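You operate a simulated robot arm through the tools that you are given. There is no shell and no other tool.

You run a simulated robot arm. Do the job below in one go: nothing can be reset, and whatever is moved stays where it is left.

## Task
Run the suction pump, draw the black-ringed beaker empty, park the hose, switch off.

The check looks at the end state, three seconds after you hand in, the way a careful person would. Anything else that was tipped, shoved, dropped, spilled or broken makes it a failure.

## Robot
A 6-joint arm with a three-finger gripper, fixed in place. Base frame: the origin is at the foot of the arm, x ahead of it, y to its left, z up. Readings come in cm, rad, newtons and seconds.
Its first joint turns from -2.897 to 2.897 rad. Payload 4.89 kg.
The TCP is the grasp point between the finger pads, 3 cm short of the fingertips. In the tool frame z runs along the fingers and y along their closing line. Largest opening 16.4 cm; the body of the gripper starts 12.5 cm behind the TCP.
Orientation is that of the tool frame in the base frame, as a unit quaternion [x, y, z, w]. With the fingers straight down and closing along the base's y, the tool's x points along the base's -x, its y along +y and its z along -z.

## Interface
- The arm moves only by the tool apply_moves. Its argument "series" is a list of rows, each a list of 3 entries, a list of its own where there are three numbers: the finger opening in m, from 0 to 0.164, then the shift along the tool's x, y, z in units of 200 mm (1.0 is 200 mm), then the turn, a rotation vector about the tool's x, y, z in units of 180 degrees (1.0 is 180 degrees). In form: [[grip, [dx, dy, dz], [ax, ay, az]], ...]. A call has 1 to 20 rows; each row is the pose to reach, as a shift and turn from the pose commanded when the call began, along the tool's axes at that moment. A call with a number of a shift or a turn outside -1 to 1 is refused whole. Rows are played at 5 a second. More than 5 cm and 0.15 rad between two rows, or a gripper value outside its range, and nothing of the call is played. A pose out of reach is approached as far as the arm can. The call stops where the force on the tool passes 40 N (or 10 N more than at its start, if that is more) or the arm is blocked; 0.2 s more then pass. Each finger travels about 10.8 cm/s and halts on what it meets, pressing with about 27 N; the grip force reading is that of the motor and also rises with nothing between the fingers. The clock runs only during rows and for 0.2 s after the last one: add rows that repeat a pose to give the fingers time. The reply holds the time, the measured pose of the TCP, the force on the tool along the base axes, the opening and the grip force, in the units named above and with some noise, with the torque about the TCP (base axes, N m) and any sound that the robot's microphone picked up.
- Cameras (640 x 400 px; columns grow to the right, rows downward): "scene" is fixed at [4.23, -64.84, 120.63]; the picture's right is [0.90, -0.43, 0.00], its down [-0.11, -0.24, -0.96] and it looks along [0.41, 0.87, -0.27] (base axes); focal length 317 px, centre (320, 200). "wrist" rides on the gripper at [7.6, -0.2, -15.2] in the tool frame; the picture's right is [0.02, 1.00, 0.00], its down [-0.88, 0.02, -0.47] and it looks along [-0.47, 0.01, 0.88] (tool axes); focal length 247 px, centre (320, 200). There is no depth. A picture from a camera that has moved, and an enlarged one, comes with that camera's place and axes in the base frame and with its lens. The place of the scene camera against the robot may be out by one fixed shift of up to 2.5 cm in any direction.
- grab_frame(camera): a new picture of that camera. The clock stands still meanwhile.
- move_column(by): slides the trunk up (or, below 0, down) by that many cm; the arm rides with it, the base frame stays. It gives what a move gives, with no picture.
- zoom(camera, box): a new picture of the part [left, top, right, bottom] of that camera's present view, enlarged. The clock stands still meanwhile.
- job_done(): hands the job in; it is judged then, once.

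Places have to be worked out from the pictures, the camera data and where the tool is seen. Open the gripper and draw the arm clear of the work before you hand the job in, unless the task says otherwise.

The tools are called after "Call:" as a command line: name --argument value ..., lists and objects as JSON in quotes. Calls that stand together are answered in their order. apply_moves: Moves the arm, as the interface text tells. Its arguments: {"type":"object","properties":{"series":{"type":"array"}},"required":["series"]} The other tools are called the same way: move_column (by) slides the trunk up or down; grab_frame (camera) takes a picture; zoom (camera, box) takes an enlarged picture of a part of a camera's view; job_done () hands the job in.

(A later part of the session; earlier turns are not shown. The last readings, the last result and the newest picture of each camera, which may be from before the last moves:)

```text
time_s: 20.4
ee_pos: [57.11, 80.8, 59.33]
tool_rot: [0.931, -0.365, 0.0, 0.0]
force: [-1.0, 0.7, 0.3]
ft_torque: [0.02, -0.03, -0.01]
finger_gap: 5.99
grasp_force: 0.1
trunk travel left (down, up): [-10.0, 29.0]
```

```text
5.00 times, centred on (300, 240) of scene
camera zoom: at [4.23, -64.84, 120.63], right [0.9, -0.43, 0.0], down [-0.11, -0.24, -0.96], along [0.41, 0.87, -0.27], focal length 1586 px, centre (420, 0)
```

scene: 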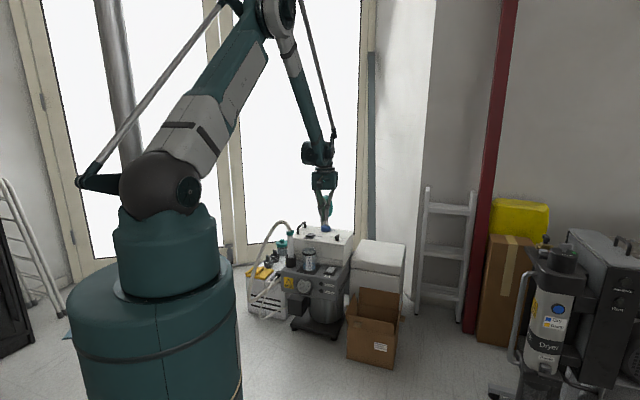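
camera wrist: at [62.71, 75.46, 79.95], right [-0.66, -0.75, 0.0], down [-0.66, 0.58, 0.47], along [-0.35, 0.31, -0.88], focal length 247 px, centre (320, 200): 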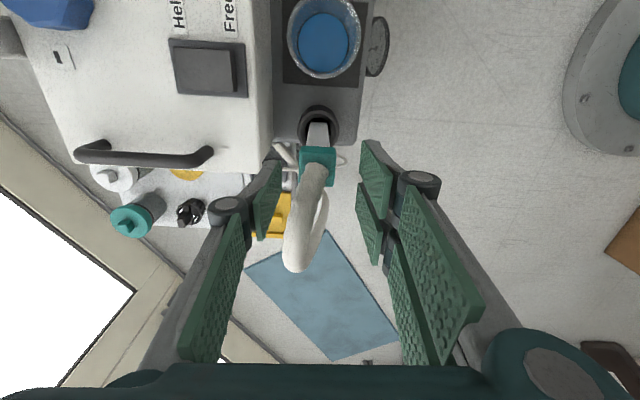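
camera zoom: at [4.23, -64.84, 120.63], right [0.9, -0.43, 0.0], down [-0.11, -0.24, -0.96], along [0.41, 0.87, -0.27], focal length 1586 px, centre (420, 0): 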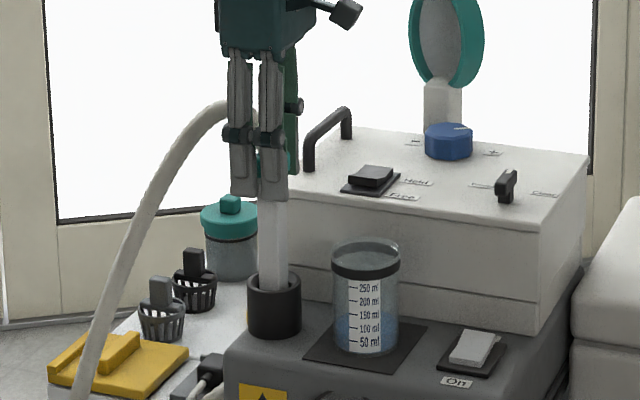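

The pads flank the teal cap evenly. I close the fingers on it, holding the pose.

Call:
apply_moves --series '[[0.045, [0, 0, 0], [0, 0, 0]], [0.036, [0, 0, 0], [0, 0, 0]], [0.028, [0, 0, 0], [0, 0, 0]], [0.02, [0, 0, 0], [0, 0, 0]], [0.02, [0, 0, 0], [0, 0, 0]]]'

Call:
zoom --camera "wrist" --box '[240, 90, 400, 250]'

```text
time_s: 21.6
ee_pos: [57.11, 80.87, 59.4]
tool_rot: [0.932, -0.364, -0.001, 0.001]
force: [-0.8, -0.1, -1.0]
ft_torque: [0.03, 0.03, 0.01]
finger_gap: 3.09
grasp_force: 27.1
trunk travel left (down, up): [-10.0, 29.0]
```

```text
2.50 times, centred on (320, 170) of wrist
camera zoom: at [62.89, 75.67, 74.76], right [-0.66, -0.75, 0.0], down [-0.66, 0.58, 0.47], along [-0.35, 0.31, -0.88], focal length 617 px, centre (320, 275)
```

zoom: 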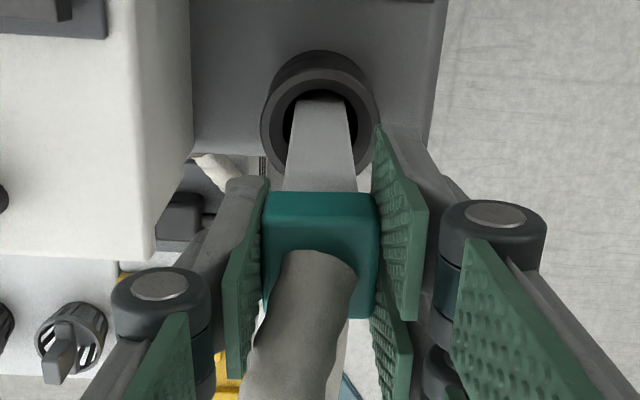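

The cap is held at 3.1 cm with 27 N. I lift straight up 12 cm, keeping the force in view.

Call:
apply_moves --series '[[0.02, [0, 0, -0.05], [0, 0, 0]], [0.02, [0, 0, -0.15], [0, 0, 0]], [0.02, [0, 0, -0.3], [0, 0, 0]], [0.02, [0, 0, -0.45], [0, 0, 0]], [0.02, [0, 0, -0.6], [0, 0, 0]], [0.02, [0, 0, -0.6], [0, 0, 0]]]'

Call:
grab_frame --camera "wrist"

Call:
zoom --camera "scene" --box '[230, 160, 350, 300]'

```text
time_s: 23.0
ee_pos: [57.09, 80.33, 71.64]
tool_rot: [0.931, -0.364, -0.001, 0.0]
force: [0.6, 0.7, -1.3]
ft_torque: [-0.01, 0.0, -0.02]
finger_gap: 3.08
grasp_force: 26.8
trunk travel left (down, up): [-10.0, 29.0]
```

```text
taken
camera wrist: at [62.87, 75.2, 87.04], right [-0.66, -0.75, 0.0], down [-0.66, 0.58, 0.47], along [-0.35, 0.31, -0.88], focal length 247 px, centre (320, 200)
```

wrist: 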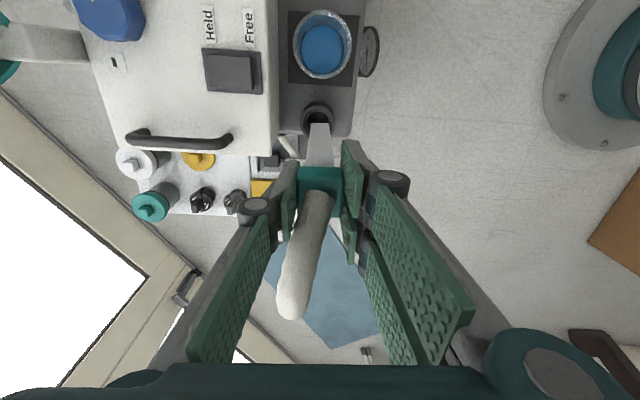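

```text
2.86 times, centred on (290, 230) of scene
camera zoom: at [4.23, -64.84, 120.63], right [0.9, -0.43, 0.0], down [-0.11, -0.24, -0.96], along [0.41, 0.87, -0.27], focal length 906 px, centre (406, 114)
```

zoom: 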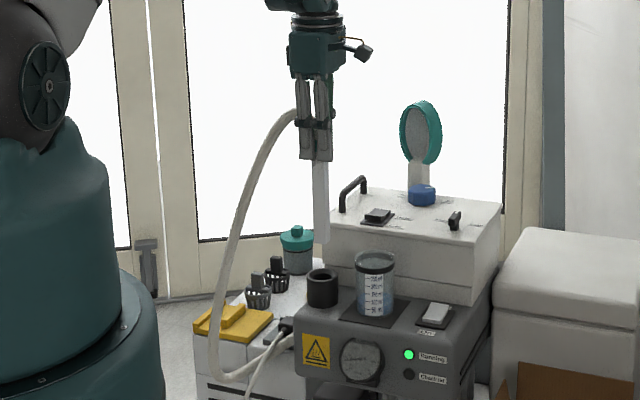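

The wand came out cleanly. Its tip is about 18.7 cm below the TCP, now near z 53, so only about 2 cm above the beaker rim. I raise 4 cm more and then re-measure the beaker before going across.

Call:
apply_moves --series '[[0.02, [0, 0, -0.1], [0, 0, 0]], [0.02, [0, 0, -0.2], [0, 0, 0]], [0.02, [0.15, 0, -0.2], [0, 0, 0]], [0.02, [0.15, 0, -0.2], [0, 0, 0]]]'

Call:
grab_frame --camera "wrist"

Call:
zoom --camera "wrist" --box '[270, 30, 390, 150]'

Call:
zoom --camera "scene" --box '[270, 180, 370, 280]'

```text
time_s: 24.0
ee_pos: [59.59, 78.62, 75.24]
tool_rot: [0.932, -0.364, 0.0, 0.0]
force: [-0.1, -0.2, -2.0]
ft_torque: [-0.04, -0.03, 0.01]
finger_gap: 3.07
grasp_force: 27.2
trunk travel left (down, up): [-10.0, 29.0]
```

```text
taken
camera wrist: at [65.36, 73.5, 90.67], right [-0.66, -0.75, 0.0], down [-0.66, 0.58, 0.47], along [-0.35, 0.31, -0.88], focal length 247 px, centre (320, 200)
```

wrist: 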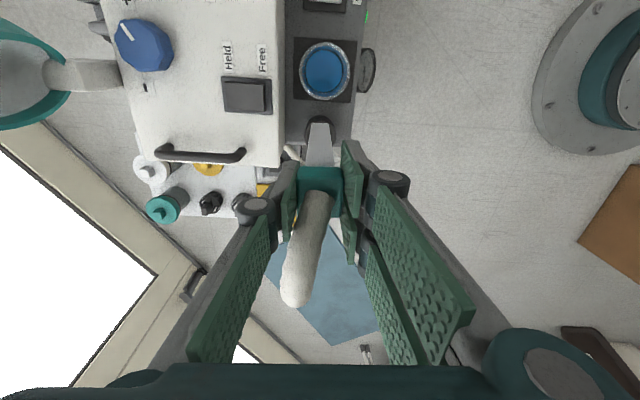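

```text
3.33 times, centred on (330, 90) of wrist
camera zoom: at [65.36, 73.5, 90.67], right [-0.66, -0.75, 0.0], down [-0.66, 0.58, 0.47], along [-0.35, 0.31, -0.88], focal length 823 px, centre (287, 567)
```

zoom: 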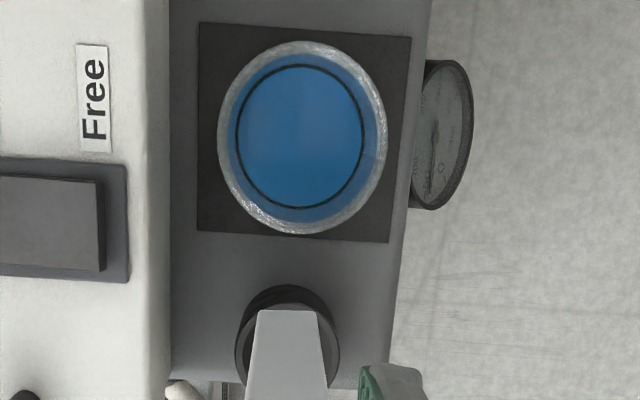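

```text
4.00 times, centred on (320, 230) of scene
camera zoom: at [4.23, -64.84, 120.63], right [0.9, -0.43, 0.0], down [-0.11, -0.24, -0.96], along [0.41, 0.87, -0.27], focal length 1269 px, centre (320, 80)
```

zoom: 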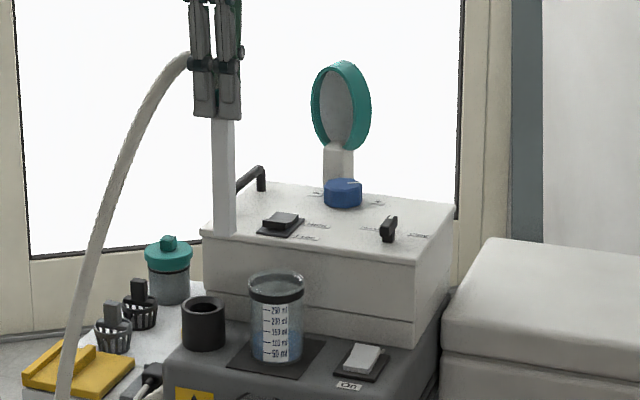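

The rim centre now measures (64.65, 73.3), and the wand hangs vertical with its axis within 2 mm of the tool axis. I carry it over the beaker centre at this height (tip about 56.5, rim 50.7).

Call:
apply_moves --series '[[0.02, [0.12, 0.008, 0], [0, 0, 0]], [0.02, [0.24, 0.016, 0], [0, 0, 0]], [0.02, [0.36, 0.023, 0], [0, 0, 0]], [0.02, [0.36, 0.023, 0], [0, 0, 0]]]'

Call:
zoom --camera "wrist" --box '[260, 60, 380, 180]'

Call:
zoom --camera "scene" --box '[270, 180, 370, 280]'

```text
time_s: 25.0
ee_pos: [64.47, 73.43, 75.19]
tool_rot: [0.931, -0.364, 0.0, 0.0]
force: [0.4, 0.9, -2.6]
ft_torque: [-0.04, -0.01, -0.01]
finger_gap: 3.06
grasp_force: 26.8
trunk travel left (down, up): [-10.0, 29.0]
```

```text
3.33 times, centred on (320, 120) of wrist
camera zoom: at [70.24, 68.29, 90.65], right [-0.66, -0.75, 0.0], down [-0.66, 0.58, 0.47], along [-0.35, 0.31, -0.88], focal length 823 px, centre (320, 467)
```

zoom: 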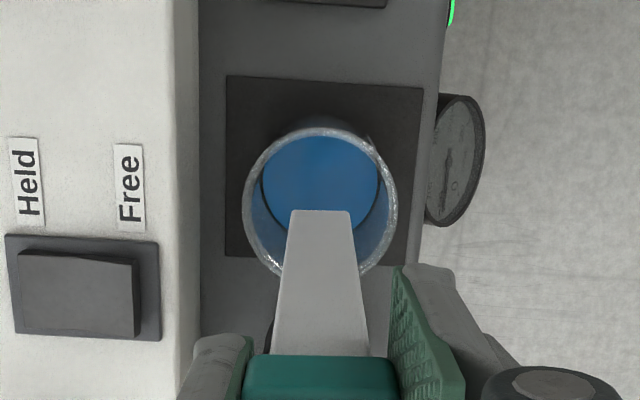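

```text
4.00 times, centred on (320, 230) of scene
camera zoom: at [4.23, -64.84, 120.63], right [0.9, -0.43, 0.0], down [-0.11, -0.24, -0.96], along [0.41, 0.87, -0.27], focal length 1269 px, centre (320, 80)
```

zoom: 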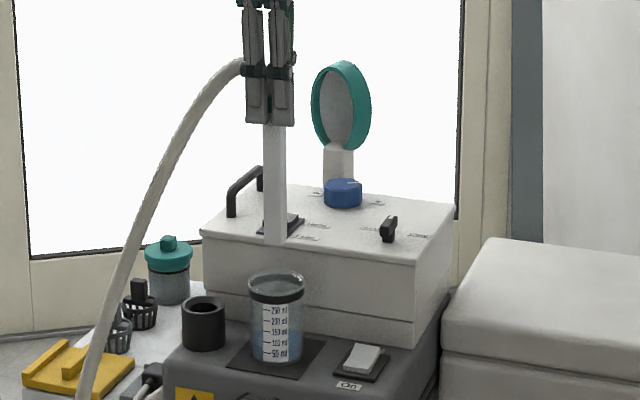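

The tip is centred over the opening to within about 2 mm. I lower it 8 cm so the tip enters the beaker, then check both views.

Call:
apply_moves --series '[[0.02, [0.01, 0, 0.1], [0, 0, 0]], [0.02, [0.01, 0, 0.2], [0, 0, 0]], [0.02, [0.01, 0, 0.3], [0, 0, 0]], [0.02, [0.01, 0, 0.4], [0, 0, 0]], [0.02, [0.01, 0, 0.4], [0, 0, 0]]]'

Call:
zoom --camera "wrist" --box '[260, 60, 380, 180]'

Call:
zoom --camera "scene" --box '[280, 210, 360, 290]'

```text
time_s: 26.2
ee_pos: [64.58, 73.44, 67.31]
tool_rot: [0.932, -0.364, 0.0, 0.0]
force: [-1.2, -0.2, -0.9]
ft_torque: [0.04, 0.0, -0.02]
finger_gap: 3.06
grasp_force: 27.3
trunk travel left (down, up): [-10.0, 29.0]
```

```text
3.33 times, centred on (320, 120) of wrist
camera zoom: at [70.32, 68.28, 82.77], right [-0.66, -0.75, 0.0], down [-0.66, 0.58, 0.47], along [-0.35, 0.31, -0.88], focal length 823 px, centre (320, 467)
```

zoom: 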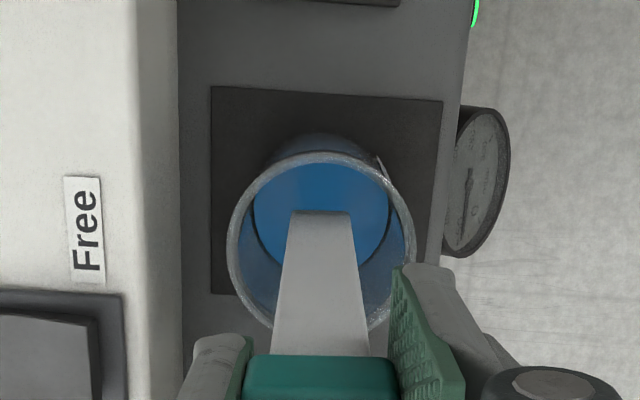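

```text
5.00 times, centred on (320, 250) of scene
camera zoom: at [4.23, -64.84, 120.63], right [0.9, -0.43, 0.0], down [-0.11, -0.24, -0.96], along [0.41, 0.87, -0.27], focal length 1586 px, centre (320, -50)
```

zoom: 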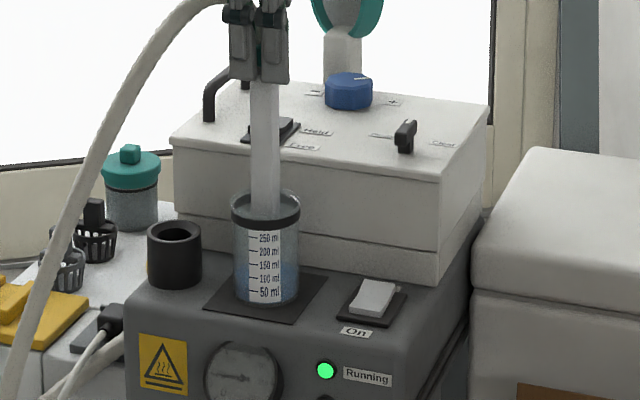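

The tip is inside the beaker with clear margin all round. I lower 5 cm more into the liquid.

Call:
apply_moves --series '[[0.02, [0.01, 0, 0.1], [0, 0, 0]], [0.02, [0.01, 0, 0.2], [0, 0, 0]], [0.02, [0.01, 0, 0.25], [0, 0, 0]], [0.02, [0.01, 0, 0.25], [0, 0, 0]]]'

Call:
zoom --camera "wrist" --box '[260, 60, 380, 180]'

Call:
zoom --camera "scene" --box '[285, 230, 345, 290]'

```text
time_s: 27.2
ee_pos: [64.8, 73.22, 62.33]
tool_rot: [0.931, -0.364, 0.0, 0.0]
force: [0.1, 0.1, -0.6]
ft_torque: [0.01, 0.0, -0.01]
finger_gap: 3.06
grasp_force: 27.1
trunk travel left (down, up): [-10.0, 29.0]
```

```text
3.33 times, centred on (320, 120) of wrist
camera zoom: at [70.6, 68.05, 77.74], right [-0.66, -0.75, 0.0], down [-0.66, 0.58, 0.47], along [-0.35, 0.31, -0.88], focal length 823 px, centre (320, 467)
```

zoom: 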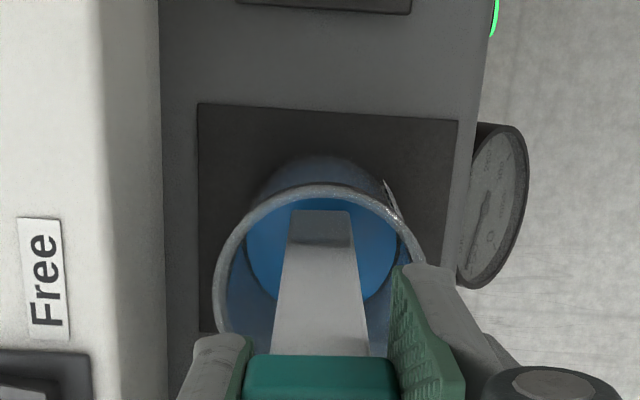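

```text
6.67 times, centred on (315, 260) of scene
camera zoom: at [4.23, -64.84, 120.63], right [0.9, -0.43, 0.0], down [-0.11, -0.24, -0.96], along [0.41, 0.87, -0.27], focal length 2114 px, centre (353, -200)
```

zoom: 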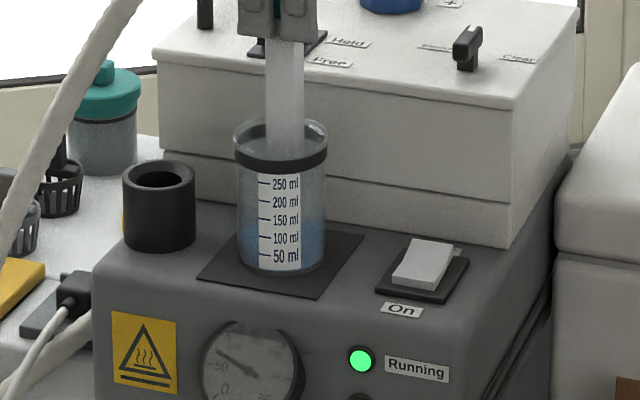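

The tip is in the liquid. The rim edges show the wand about 0.5 cm right of centre, so I shift it back slightly and lower another 1.4 cm, then wait a moment.

Call:
apply_moves --series '[[0.02, [-0.022, 0, 0.02], [0, 0, 0]], [0.02, [-0.022, 0, 0.045], [0, 0, 0]], [0.02, [-0.022, 0, 0.07], [0, 0, 0]], [0.02, [-0.022, 0, 0.07], [0, 0, 0]], [0.02, [-0.022, 0, 0.07], [0, 0, 0]], [0.02, [-0.022, 0, 0.07], [0, 0, 0]]]'

Call:
zoom --camera "wrist" --box '[260, 60, 380, 180]'

Call:
zoom --camera "scene" --box '[285, 240, 345, 300]'

```text
time_s: 28.6
ee_pos: [64.49, 73.48, 60.88]
tool_rot: [0.931, -0.364, 0.0, 0.001]
force: [-0.4, -0.7, -1.2]
ft_torque: [-0.03, -0.01, 0.04]
finger_gap: 3.08
grasp_force: 26.6
trunk travel left (down, up): [-10.0, 29.0]
```

```text
3.33 times, centred on (320, 120) of wrist
camera zoom: at [70.28, 68.35, 76.36], right [-0.66, -0.75, 0.0], down [-0.66, 0.58, 0.47], along [-0.35, 0.31, -0.88], focal length 823 px, centre (320, 467)
```

zoom: 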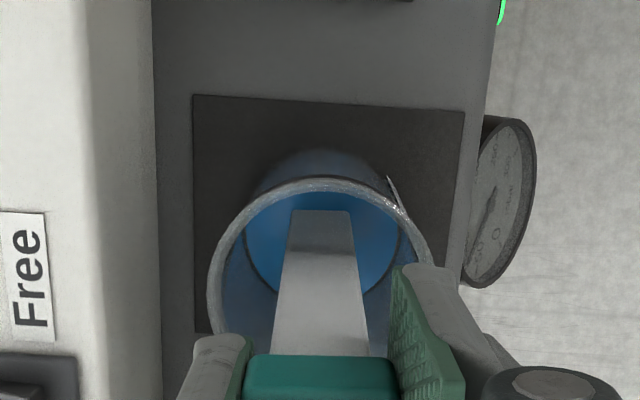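

```text
6.67 times, centred on (315, 270) of scene
camera zoom: at [4.23, -64.84, 120.63], right [0.9, -0.43, 0.0], down [-0.11, -0.24, -0.96], along [0.41, 0.87, -0.27], focal length 2114 px, centre (353, -267)
```

zoom: 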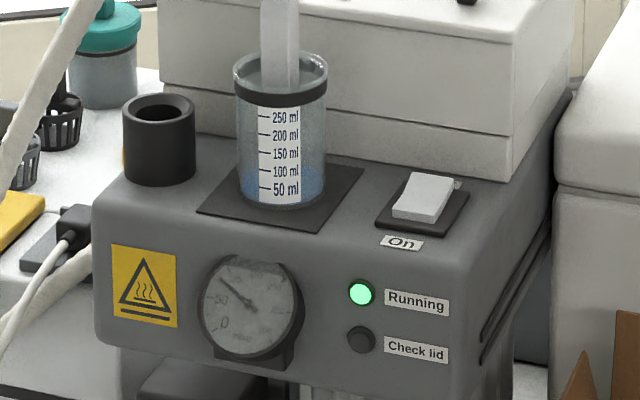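

The tip is submerged and the gauge shows vacuum. I hold here for three seconds and compare the liquid level afterwards.

Call:
apply_moves --series '[[0.02, [0, 0, 0], [0, 0, 0]], [0.02, [0, 0, 0], [0, 0, 0]], [0.02, [0, 0, 0], [0, 0, 0]], [0.02, [0, 0, 0], [0, 0, 0]], [0.02, [0, 0, 0], [0, 0, 0]], [0.02, [0, 0, 0], [0, 0, 0]], [0.02, [0, 0, 0], [0, 0, 0]], [0.02, [0, 0, 0], [0, 0, 0]], [0.02, [0, 0, 0], [0, 0, 0]], [0.02, [0, 0, 0], [0, 0, 0]], [0.02, [0, 0, 0], [0, 0, 0]], [0.02, [0, 0, 0], [0, 0, 0]], [0.02, [0, 0, 0], [0, 0, 0]], [0.02, [0, 0, 0], [0, 0, 0]], [0.02, [0, 0, 0], [0, 0, 0]]]'

Call:
zoom --camera "wrist" --box '[260, 60, 380, 180]'

Call:
zoom --camera "scene" --box '[285, 240, 345, 300]'

```text
time_s: 31.8
ee_pos: [64.54, 73.46, 60.97]
tool_rot: [0.931, -0.364, 0.0, 0.0]
force: [0.2, 0.5, -1.4]
ft_torque: [-0.01, 0.04, -0.05]
finger_gap: 3.06
grasp_force: 27.3
trunk travel left (down, up): [-10.0, 29.0]
```

```text
3.33 times, centred on (320, 120) of wrist
camera zoom: at [70.28, 68.35, 76.36], right [-0.66, -0.75, 0.0], down [-0.66, 0.58, 0.47], along [-0.35, 0.31, -0.88], focal length 823 px, centre (320, 467)
```

zoom: 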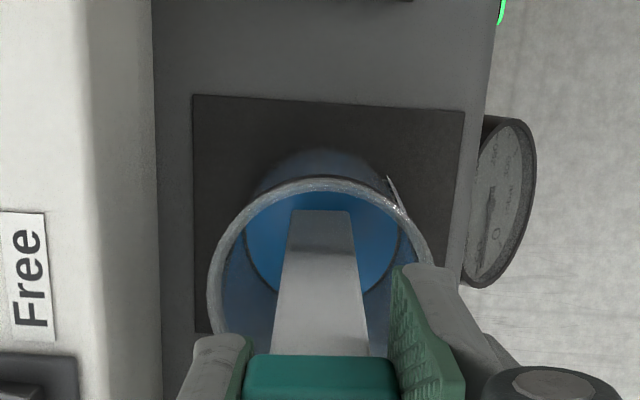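

```text
6.67 times, centred on (315, 270) of scene
camera zoom: at [4.23, -64.84, 120.63], right [0.9, -0.43, 0.0], down [-0.11, -0.24, -0.96], along [0.41, 0.87, -0.27], focal length 2114 px, centre (353, -267)
```

zoom: 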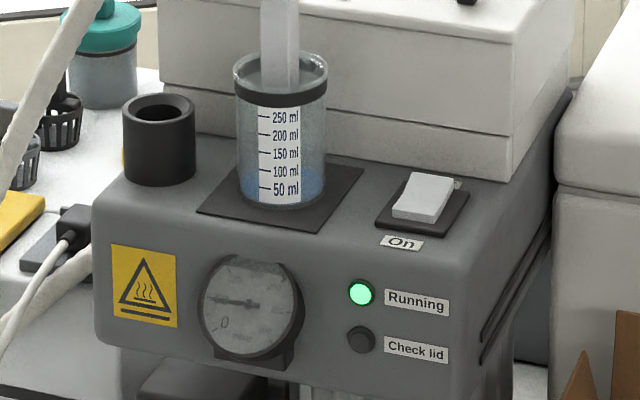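

The gauge sits near 50 mbar and the level may be dropping slowly. I zoom tightly on the beaker scale to measure it.

Call:
zoom --camera "scene" --box '[303, 250, 323, 274]'

Call:
zoom --camera "scene" --box '[295, 272, 325, 300]'

```text
16.00 times, centred on (313, 262) of scene
camera zoom: at [4.23, -64.84, 120.63], right [0.9, -0.43, 0.0], down [-0.11, -0.24, -0.96], along [0.41, 0.87, -0.27], focal length 5074 px, centre (432, -792)
```

zoom: 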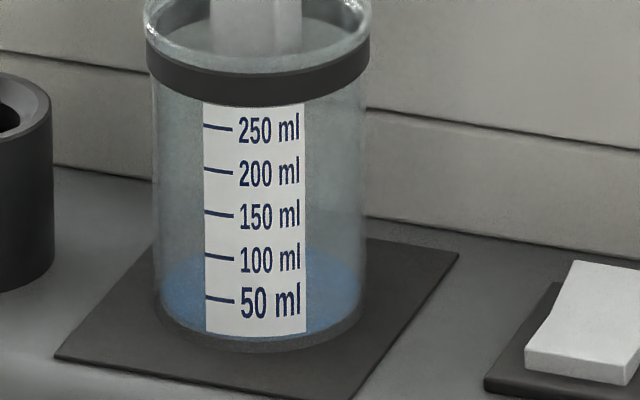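

```text
14.29 times, centred on (310, 286) of scene
camera zoom: at [4.23, -64.84, 120.63], right [0.9, -0.43, 0.0], down [-0.11, -0.24, -0.96], along [0.41, 0.87, -0.27], focal length 4531 px, centre (463, -1029)
```

zoom: 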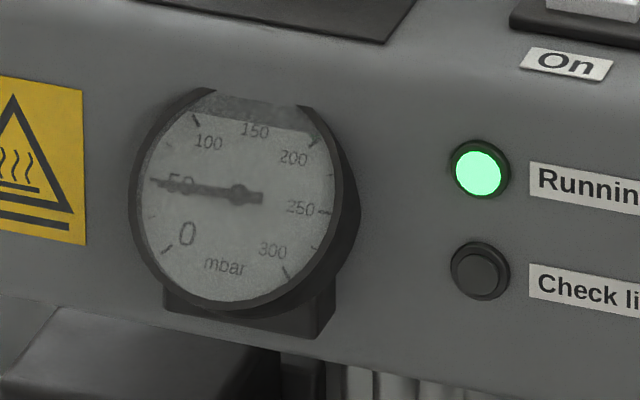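

The gauge reads about 50 mbar, and the liquid line lies between 50 and 100 ml, below its starting level. I hold four more seconds and compare.

Call:
apply_moves --series '[[0.02, [0, 0, 0], [0, 0, 0]], [0.02, [0, 0, 0], [0, 0, 0]], [0.02, [0, 0, 0], [0, 0, 0]], [0.02, [0, 0, 0], [0, 0, 0]], [0.02, [0, 0, 0], [0, 0, 0]], [0.02, [0, 0, 0], [0, 0, 0]], [0.02, [0, 0, 0], [0, 0, 0]], [0.02, [0, 0, 0], [0, 0, 0]], [0.02, [0, 0, 0], [0, 0, 0]], [0.02, [0, 0, 0], [0, 0, 0]], [0.02, [0, 0, 0], [0, 0, 0]], [0.02, [0, 0, 0], [0, 0, 0]], [0.02, [0, 0, 0], [0, 0, 0]], [0.02, [0, 0, 0], [0, 0, 0]], [0.02, [0, 0, 0], [0, 0, 0]], [0.02, [0, 0, 0], [0, 0, 0]], [0.02, [0, 0, 0], [0, 0, 0]], [0.02, [0, 0, 0], [0, 0, 0]], [0.02, [0, 0, 0], [0, 0, 0]], [0.02, [0, 0, 0], [0, 0, 0]]]'

Call:
zoom --camera "scene" --box '[303, 250, 323, 274]'

Call:
zoom --camera "scene" --box '[295, 272, 325, 300]'

Call:
zoom --camera "wrist" --box '[280, 90, 350, 160]'

```text
time_s: 36.0
ee_pos: [64.56, 73.39, 60.89]
tool_rot: [0.931, -0.364, 0.0, 0.0]
force: [0.4, 0.0, -1.3]
ft_torque: [0.0, -0.01, 0.01]
finger_gap: 3.08
grasp_force: 27.3
trunk travel left (down, up): [-10.0, 29.0]
```

```text
16.00 times, centred on (313, 262) of scene
camera zoom: at [4.23, -64.84, 120.63], right [0.9, -0.43, 0.0], down [-0.11, -0.24, -0.96], along [0.41, 0.87, -0.27], focal length 5074 px, centre (432, -792)
```

zoom: 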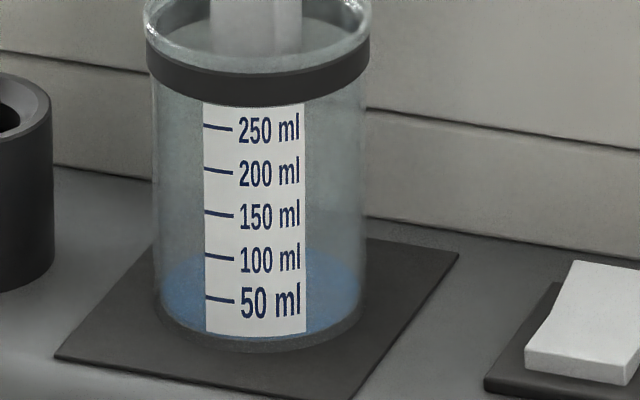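

```text
14.29 times, centred on (310, 286) of scene
camera zoom: at [4.23, -64.84, 120.63], right [0.9, -0.43, 0.0], down [-0.11, -0.24, -0.96], along [0.41, 0.87, -0.27], focal length 4531 px, centre (463, -1029)
```

zoom: 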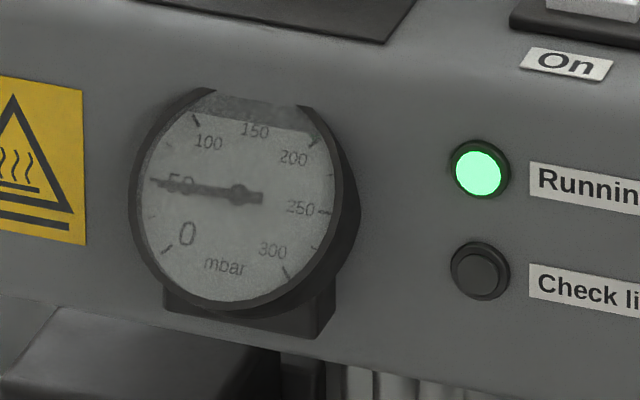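

```text
5.71 times, centred on (315, 125) of wrist
camera zoom: at [70.28, 68.35, 76.36], right [-0.66, -0.75, 0.0], down [-0.66, 0.58, 0.47], along [-0.35, 0.31, -0.88], focal length 1411 px, centre (349, 629)
```

zoom: 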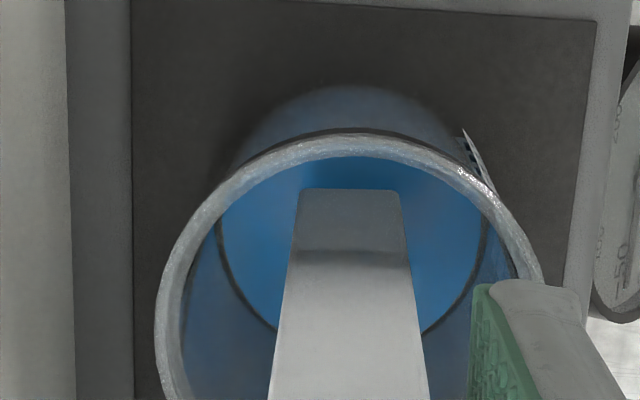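

Nothing changed in four seconds, and the gauge is at the 50 mbar it showed in free air (about 80 while drawing). So the liquid has dropped to the tip and I need to go deeper. I lower 0.8 cm in small steps and wait.

Call:
apply_moves --series '[[0.02, [0, 0, 0.01], [0, 0, 0]], [0.02, [0, 0, 0.02], [0, 0, 0]], [0.02, [0, 0, 0.03], [0, 0, 0]], [0.02, [0, 0, 0.04], [0, 0, 0]], [0.02, [0, 0, 0.04], [0, 0, 0]], [0.02, [0, 0, 0.04], [0, 0, 0]], [0.02, [0, 0, 0.04], [0, 0, 0]]]'

Call:
zoom --camera "scene" --box '[303, 250, 323, 274]'

Call:
zoom --camera "scene" --box '[295, 272, 325, 300]'

```text
time_s: 37.6
ee_pos: [64.33, 73.53, 60.2]
tool_rot: [0.931, -0.365, 0.0, 0.0]
force: [-0.6, -0.2, -1.6]
ft_torque: [-0.01, 0.01, -0.01]
finger_gap: 3.05
grasp_force: 27.3
trunk travel left (down, up): [-10.0, 29.0]
```

```text
16.00 times, centred on (313, 262) of scene
camera zoom: at [4.23, -64.84, 120.63], right [0.9, -0.43, 0.0], down [-0.11, -0.24, -0.96], along [0.41, 0.87, -0.27], focal length 5074 px, centre (432, -792)
```

zoom: 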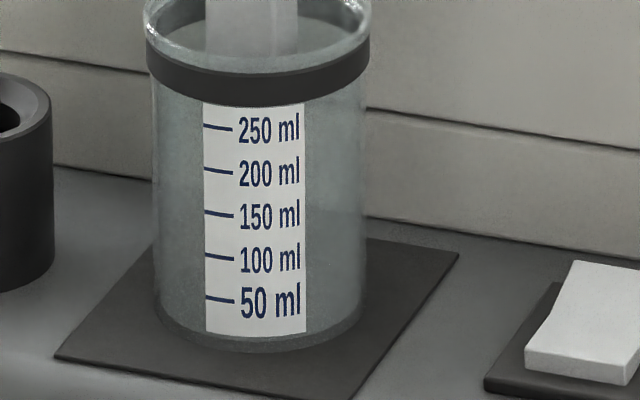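

```text
14.29 times, centred on (310, 286) of scene
camera zoom: at [4.23, -64.84, 120.63], right [0.9, -0.43, 0.0], down [-0.11, -0.24, -0.96], along [0.41, 0.87, -0.27], focal length 4531 px, centre (463, -1029)
```

zoom: 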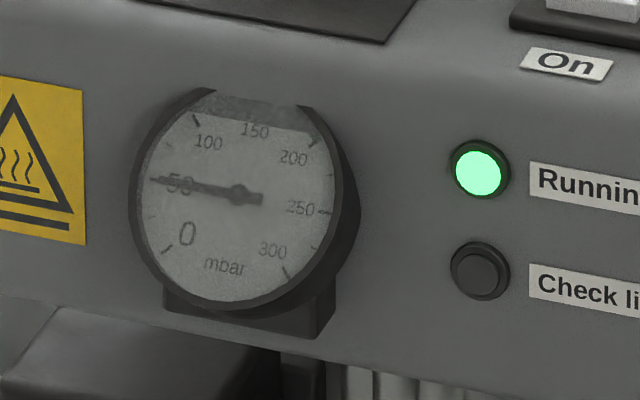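

The blue has gone from the scene view. I check inside the beaker with the wrist camera.

Call:
zoom --camera "wrist" --box '[270, 80, 370, 180]'

Call:
zoom --camera "scene" --box '[240, 190, 350, 300]'

```text
4.00 times, centred on (320, 130) of wrist
camera zoom: at [70.16, 68.41, 75.58], right [-0.66, -0.75, 0.0], down [-0.66, 0.58, 0.47], along [-0.35, 0.31, -0.88], focal length 988 px, centre (320, 480)
```

zoom: 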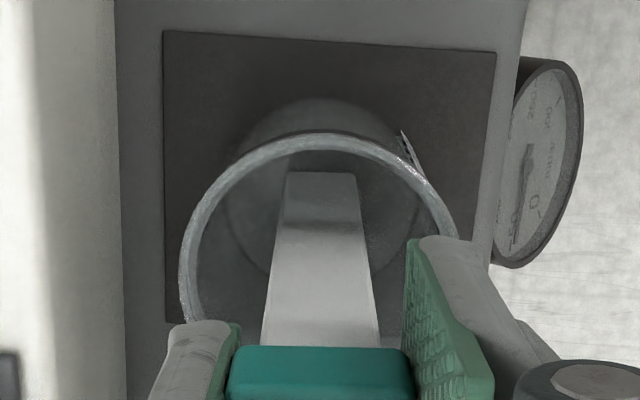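

```text
3.64 times, centred on (295, 245) of scene
camera zoom: at [4.23, -64.84, 120.63], right [0.9, -0.43, 0.0], down [-0.11, -0.24, -0.96], along [0.41, 0.87, -0.27], focal length 1153 px, centre (411, 36)
```

zoom: 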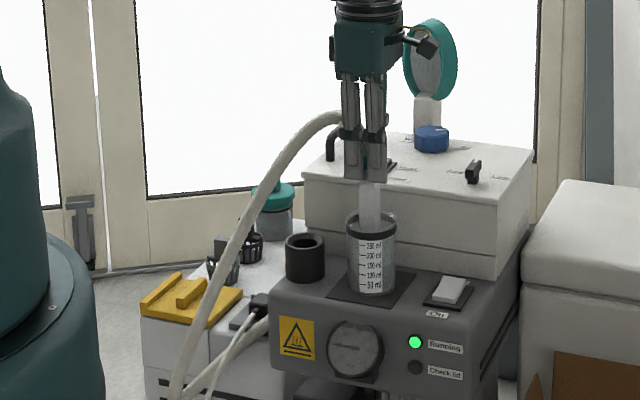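

The beaker looks fully drained; no blue is left in either view. To be sure no film remains, I lower another 3 mm very gently and hold for a second.

Call:
apply_moves --series '[[0.02, [0, 0, 0.005], [0, 0, 0]], [0.02, [0, 0, 0.01], [0, 0, 0]], [0.02, [0, 0, 0.015], [0, 0, 0]], [0.02, [0, 0, 0.015], [0, 0, 0]], [0.02, [0, 0, 0.015], [0, 0, 0]], [0.02, [0, 0, 0.015], [0, 0, 0]], [0.02, [0, 0, 0.015], [0, 0, 0]]]'

Call:
zoom --camera "scene" --box '[303, 250, 323, 274]'

Call:
zoom --camera "wrist" --box '[280, 90, 350, 160]'

```text
time_s: 39.2
ee_pos: [64.28, 73.67, 59.87]
tool_rot: [0.932, -0.364, 0.001, 0.001]
force: [-0.2, 0.9, -0.9]
ft_torque: [0.0, 0.03, 0.03]
finger_gap: 3.08
grasp_force: 26.9
trunk travel left (down, up): [-10.0, 29.0]
```

```text
16.00 times, centred on (313, 262) of scene
camera zoom: at [4.23, -64.84, 120.63], right [0.9, -0.43, 0.0], down [-0.11, -0.24, -0.96], along [0.41, 0.87, -0.27], focal length 5074 px, centre (432, -792)
```

zoom: 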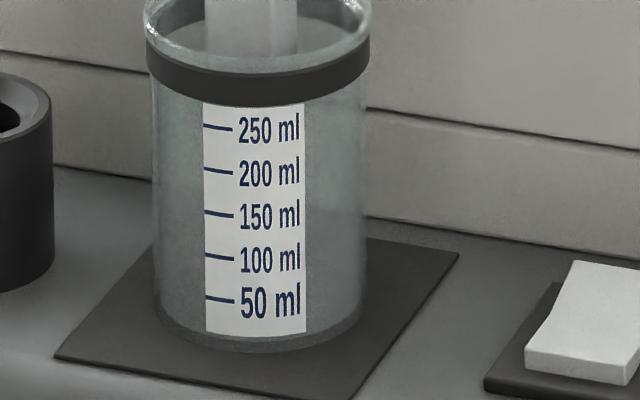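

```text
5.71 times, centred on (315, 125) of wrist
camera zoom: at [70.12, 68.38, 75.29], right [-0.66, -0.75, 0.0], down [-0.66, 0.58, 0.47], along [-0.35, 0.31, -0.88], focal length 1411 px, centre (349, 629)
```

zoom: 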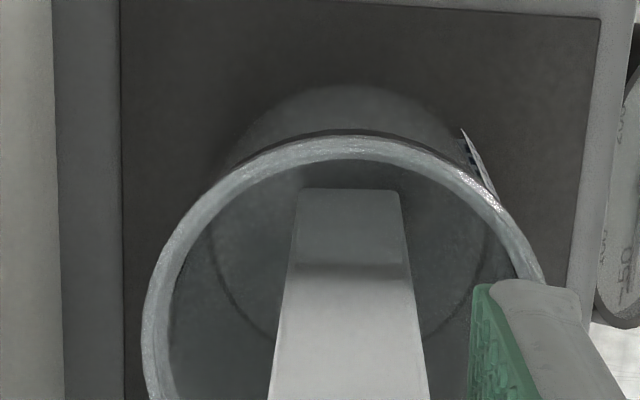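

It is confirmed empty, with no contact force. I lift the wand straight out and carry it back above the holder. My commands sum to +0.508 in x and +0.023 in y since the lift, so I reverse exactly that, staying high.

Call:
apply_moves --series '[[0.02, [0, 0, -0.05], [0, 0, 0]], [0.02, [0, 0, -0.2], [0, 0, 0]], [0.02, [0, 0, -0.4], [0, 0, 0]], [0.02, [0, 0, -0.6], [0, 0, 0]], [0.02, [0, 0, -0.775], [0, 0, 0]], [0.02, [0, 0, -0.775], [0, 0, 0]], [0.02, [-0.17, -0.008, -0.775], [0, 0, 0]], [0.02, [-0.34, -0.016, -0.775], [0, 0, 0]], [0.02, [-0.508, -0.023, -0.775], [0, 0, 0]], [0.02, [-0.508, -0.023, -0.775], [0, 0, 0]], [0.02, [-0.508, -0.023, -0.775], [0, 0, 0]]]'

Call:
zoom --camera "wrist" --box '[260, 60, 380, 180]'

Call:
zoom --camera "scene" --box '[240, 170, 360, 290]'

```text
time_s: 41.6
ee_pos: [57.29, 80.79, 75.3]
tool_rot: [0.931, -0.364, 0.0, 0.0]
force: [-1.2, 1.3, -1.0]
ft_torque: [-0.02, 0.04, 0.0]
finger_gap: 3.07
grasp_force: 27.2
trunk travel left (down, up): [-10.0, 29.0]
```

```text
3.33 times, centred on (320, 120) of wrist
camera zoom: at [63.1, 75.64, 90.75], right [-0.66, -0.75, 0.0], down [-0.66, 0.58, 0.47], along [-0.35, 0.31, -0.88], focal length 823 px, centre (320, 467)
```

zoom: 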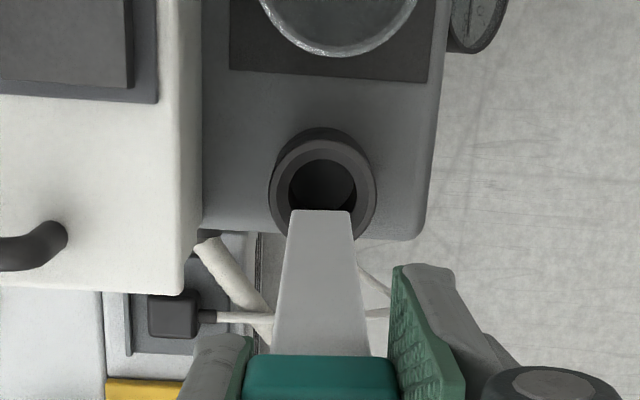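

```text
3.33 times, centred on (300, 230) of scene
camera zoom: at [4.23, -64.84, 120.63], right [0.9, -0.43, 0.0], down [-0.11, -0.24, -0.96], along [0.41, 0.87, -0.27], focal length 1057 px, centre (387, 100)
```

zoom: 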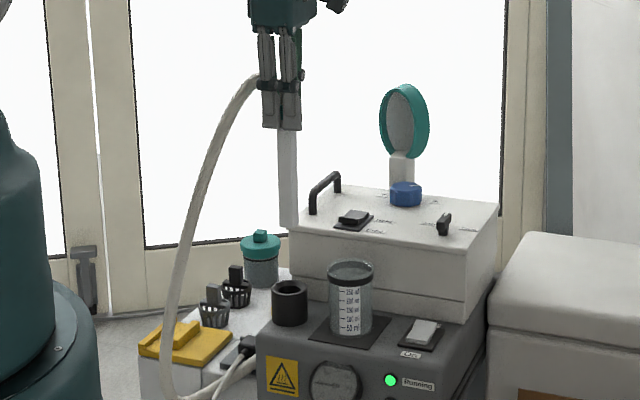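

The holder mouth reads (57.26, 80.6) and the wand axis (57.4, 80.7), which is within the roughly 5 mm clearance. I lower 10 cm to just above the mouth and check again.

Call:
apply_moves --series '[[0.02, [0, 0, 0.15], [0, 0, 0]], [0.02, [0, 0, 0.3], [0, 0, 0]], [0.02, [0, 0, 0.42], [0, 0, 0]], [0.02, [0, 0, 0.5], [0, 0, 0]], [0.02, [0, 0, 0.5], [0, 0, 0]]]'

Call:
zoom --camera "wrist" --box '[260, 60, 380, 180]'

Call:
zoom --camera "scene" --box '[265, 210, 325, 280]'

```text
time_s: 42.8
ee_pos: [57.03, 80.72, 65.44]
tool_rot: [0.932, -0.364, -0.001, 0.0]
force: [0.3, 1.0, -1.3]
ft_torque: [0.02, 0.01, 0.01]
finger_gap: 3.08
grasp_force: 26.6
trunk travel left (down, up): [-10.0, 29.0]
```

```text
3.33 times, centred on (320, 120) of wrist
camera zoom: at [62.8, 75.68, 80.91], right [-0.66, -0.75, 0.0], down [-0.66, 0.58, 0.47], along [-0.35, 0.31, -0.88], focal length 823 px, centre (320, 467)
```

zoom: 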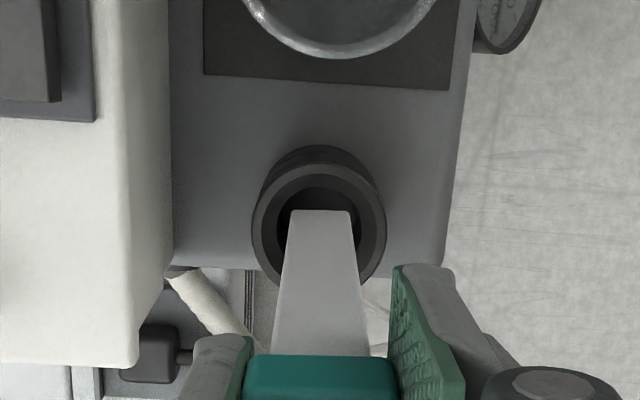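

```text
5.71 times, centred on (295, 245) of scene
camera zoom: at [4.23, -64.84, 120.63], right [0.9, -0.43, 0.0], down [-0.11, -0.24, -0.96], along [0.41, 0.87, -0.27], focal length 1812 px, centre (463, -57)
```

zoom: 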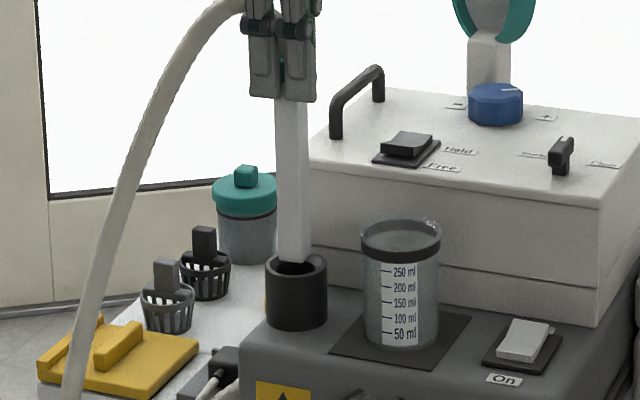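

The tip is centred in the holder mouth in both views. I lower the remaining 6 cm, slowly at the end.

Call:
apply_moves --series '[[0.02, [0, 0, 0.08], [0, 0, 0]], [0.02, [0, 0, 0.16], [0, 0, 0]], [0.02, [0, 0, 0.23], [0, 0, 0]], [0.02, [0, 0, 0.27], [0, 0, 0]], [0.02, [0, 0, 0.29], [0, 0, 0]], [0.02, [0, 0, 0.297], [0, 0, 0]], [0.02, [0, 0, 0.297], [0, 0, 0]]]'

Call:
zoom --camera "wrist" --box '[260, 60, 380, 180]'

Call:
zoom --camera "scene" --box '[265, 210, 325, 280]'

```text
time_s: 44.4
ee_pos: [57.22, 80.91, 59.37]
tool_rot: [0.931, -0.364, -0.001, -0.001]
force: [0.8, 0.2, -1.7]
ft_torque: [-0.04, 0.0, 0.05]
finger_gap: 3.08
grasp_force: 27.4
trunk travel left (down, up): [-10.0, 29.0]
```

```text
3.33 times, centred on (320, 120) of wrist
camera zoom: at [62.93, 75.68, 74.79], right [-0.66, -0.75, 0.0], down [-0.66, 0.58, 0.47], along [-0.35, 0.31, -0.88], focal length 823 px, centre (320, 467)
```

zoom: 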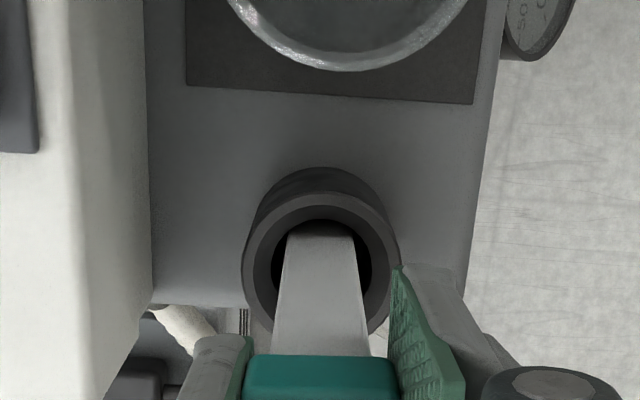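

```text
5.71 times, centred on (295, 245) of scene
camera zoom: at [4.23, -64.84, 120.63], right [0.9, -0.43, 0.0], down [-0.11, -0.24, -0.96], along [0.41, 0.87, -0.27], focal length 1812 px, centre (463, -57)
```

zoom: 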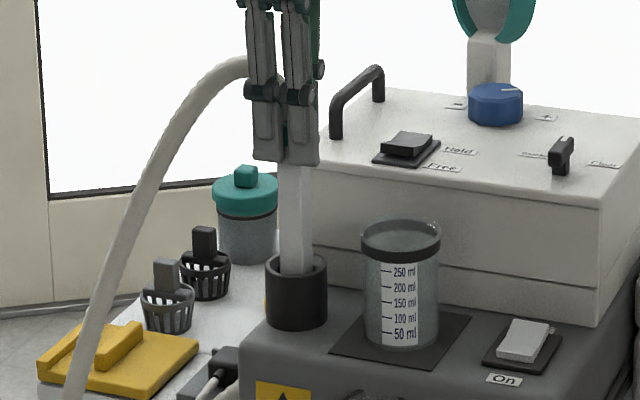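

The wand is back at its original parked height, inside the holder. I ease down 1 mm more and then open the fingers to 6 cm without moving the arm.

Call:
apply_moves --series '[[0.02, [0, 0, 0.004], [0, 0, 0]], [0.031, [0, 0, 0.004], [0, 0, 0]], [0.036, [0, 0, 0.004], [0, 0, 0]], [0.045, [0, 0, 0.004], [0, 0, 0]], [0.06, [0, 0, 0.004], [0, 0, 0]], [0.06, [0, 0, 0.004], [0, 0, 0]]]'

Call:
zoom --camera "wrist" --box '[240, 60, 400, 220]'

Call:
zoom --camera "scene" --box '[265, 210, 325, 280]'

```text
time_s: 45.8
ee_pos: [57.17, 80.89, 59.3]
tool_rot: [0.931, -0.364, 0.0, 0.001]
force: [0.5, 0.4, -0.6]
ft_torque: [0.0, -0.03, 0.01]
finger_gap: 6.01
grasp_force: 0.0
trunk travel left (down, up): [-10.0, 29.0]
```

```text
2.50 times, centred on (320, 140) of wrist
camera zoom: at [62.91, 75.68, 74.71], right [-0.66, -0.75, 0.0], down [-0.66, 0.58, 0.47], along [-0.35, 0.31, -0.88], focal length 617 px, centre (320, 350)
```

zoom: 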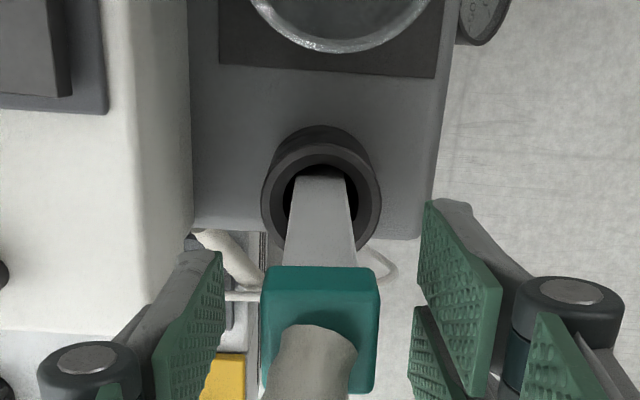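

```text
5.71 times, centred on (295, 245) of scene
camera zoom: at [4.23, -64.84, 120.63], right [0.9, -0.43, 0.0], down [-0.11, -0.24, -0.96], along [0.41, 0.87, -0.27], focal length 1812 px, centre (463, -57)
```

zoom: 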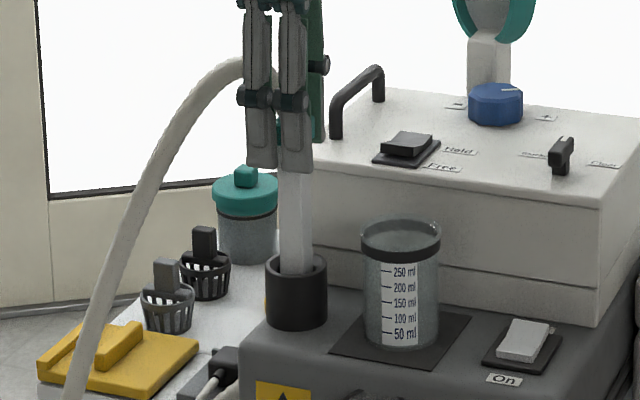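

The wand stands upright in the holder and the fingers are clear of it. I withdraw straight up past the hose arch.

Call:
apply_moves --series '[[0.06, [0, 0, -0.08], [0, 0, 0]], [0.06, [0, 0, -0.25], [0, 0, 0]], [0.06, [0, 0, -0.45], [0, 0, 0]], [0.06, [0, 0, -0.65], [0, 0, 0]], [0.06, [0, 0, -0.87], [0, 0, 0]], [0.06, [0, 0, -0.87], [0, 0, 0]]]'

Call:
zoom --camera "scene" --box '[240, 180, 360, 300]'

Call:
zoom --camera "wrist" --box '[250, 0, 400, 230]'

```text
time_s: 47.2
ee_pos: [56.89, 80.68, 77.03]
tool_rot: [0.932, -0.364, -0.001, 0.0]
force: [-0.4, -0.3, -0.2]
ft_torque: [0.01, 0.03, 0.02]
finger_gap: 6.01
grasp_force: 0.0
trunk travel left (down, up): [-10.0, 29.0]
```

```text
3.33 times, centred on (300, 240) of scene
camera zoom: at [4.23, -64.84, 120.63], right [0.9, -0.43, 0.0], down [-0.11, -0.24, -0.96], along [0.41, 0.87, -0.27], focal length 1057 px, centre (387, 67)
```

zoom: 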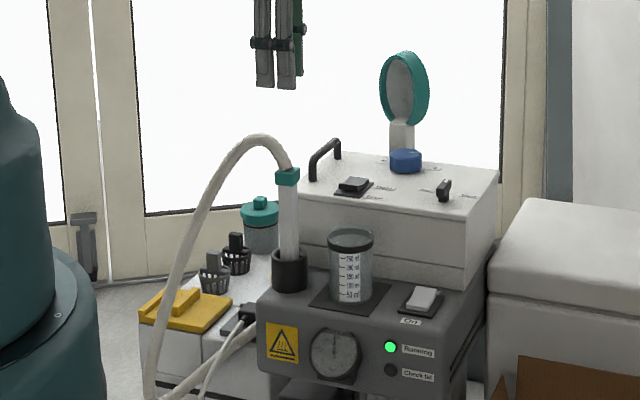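

```text
1.74 times, centred on (325, 115) of wrist
camera zoom: at [62.81, 75.61, 92.42], right [-0.66, -0.75, 0.0], down [-0.66, 0.58, 0.47], along [-0.35, 0.31, -0.88], focal length 430 px, centre (311, 348)
```

zoom: 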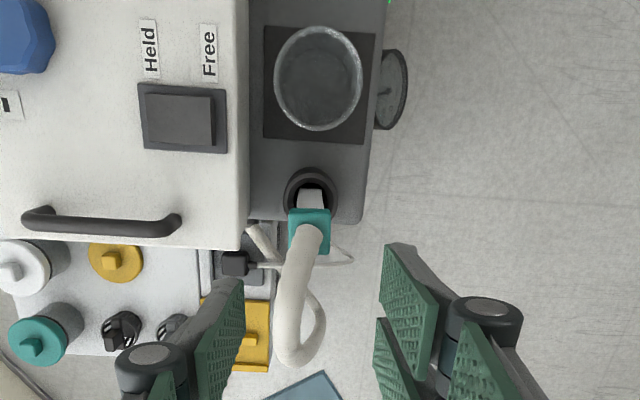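

The hose is parked, the gauge is back at its parked reading (about 150), and the beaker is empty. Next I switch off. Staying high, I turn back by −90° and move above the Off half of the rocker (TCP about (72.0, 67.7)), with the gap at 3 cm so that only the single finger will press.

Call:
apply_moves --series '[[0.06, [0.0906, -0.003, 0], [0, 0, 0.0455]], [0.06, [0.1813, -0.006, 0], [0, 0, 0.0909]], [0.05, [0.2719, -0.009, 0], [0, 0, 0.1364]], [0.04, [0.3625, -0.012, 0], [0, 0, 0.1818]], [0.03, [0.4532, -0.015, 0], [0, 0, 0.2273]], [0.03, [0.5438, -0.018, 0], [0, 0, 0.2727]], [0.03, [0.6344, -0.021, 0], [0, 0, 0.3182]], [0.03, [0.7251, -0.024, 0], [0, 0, 0.3636]], [0.03, [0.8157, -0.027, 0], [0, 0, 0.4091]], [0.03, [0.9063, -0.03, 0], [0, 0, 0.4545]], [0.03, [0.997, -0.032, 0], [0, 0, 0.5]], [0.03, [0.997, -0.032, 0], [0, 0, 0.5]]]'

Call:
grab_frame --camera "wrist"

```text
time_s: 49.8
ee_pos: [72.45, 67.74, 76.85]
tool_rot: [-0.4, 0.916, -0.001, 0.0]
force: [-0.7, -0.2, 0.2]
ft_torque: [-0.02, -0.02, -0.01]
finger_gap: 3.02
grasp_force: 0.0
trunk travel left (down, up): [-10.0, 29.0]
```

```text
taken
camera wrist: at [67.45, 61.94, 92.2], right [-0.75, 0.66, 0.0], down [0.58, 0.66, 0.47], along [0.31, 0.35, -0.88], focal length 247 px, centre (320, 200)
```

wrist: 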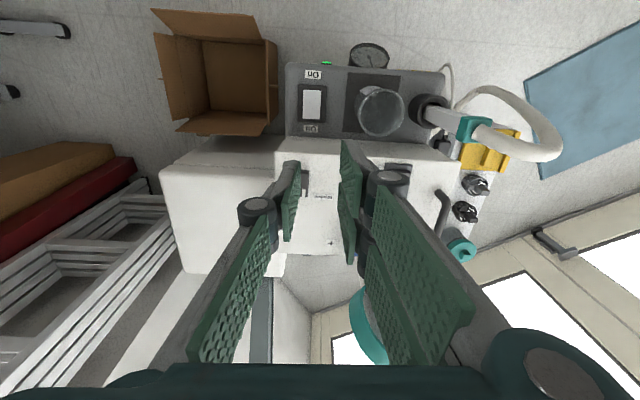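

I'm above the rocker. I descend to about z 58, still above the beaker and box height, and look at the alignment.

Call:
apply_moves --series '[[0.03, [0.01, 0, 0.2], [0, 0, 0]], [0.03, [0.01, 0, 0.4], [0, 0, 0]], [0.03, [0.01, 0, 0.6], [0, 0, 0]], [0.03, [0.01, 0, 0.8], [0, 0, 0]], [0.03, [0.01, 0, 0.95], [0, 0, 0]], [0.03, [0.01, 0, 0.95], [0, 0, 0]]]'

Call:
zoom --camera "wrist" --box '[220, 60, 420, 220]'

Call:
zoom --camera "scene" --box '[290, 210, 370, 290]'

```text
time_s: 51.2
ee_pos: [72.19, 67.41, 57.83]
tool_rot: [-0.401, 0.916, 0.0, 0.001]
force: [0.3, 0.2, 0.4]
ft_torque: [0.0, -0.02, 0.0]
finger_gap: 3.0
grasp_force: 0.0
trunk travel left (down, up): [-10.0, 29.0]
```

```text
2.50 times, centred on (320, 140) of wrist
camera zoom: at [67.17, 61.64, 73.33], right [-0.75, 0.66, 0.0], down [0.58, 0.66, 0.47], along [0.31, 0.35, -0.88], focal length 617 px, centre (320, 350)
```

zoom: 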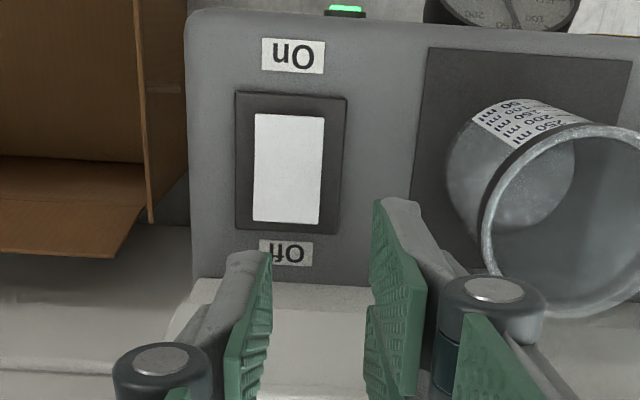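

```text
5.00 times, centred on (330, 250) of scene
camera zoom: at [4.23, -64.84, 120.63], right [0.9, -0.43, 0.0], down [-0.11, -0.24, -0.96], along [0.41, 0.87, -0.27], focal length 1586 px, centre (270, -50)
```

zoom: 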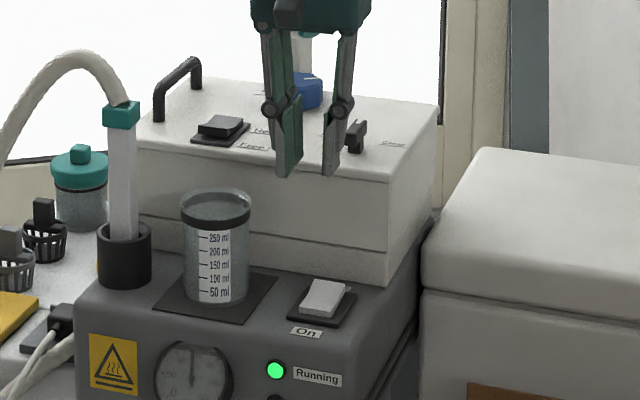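

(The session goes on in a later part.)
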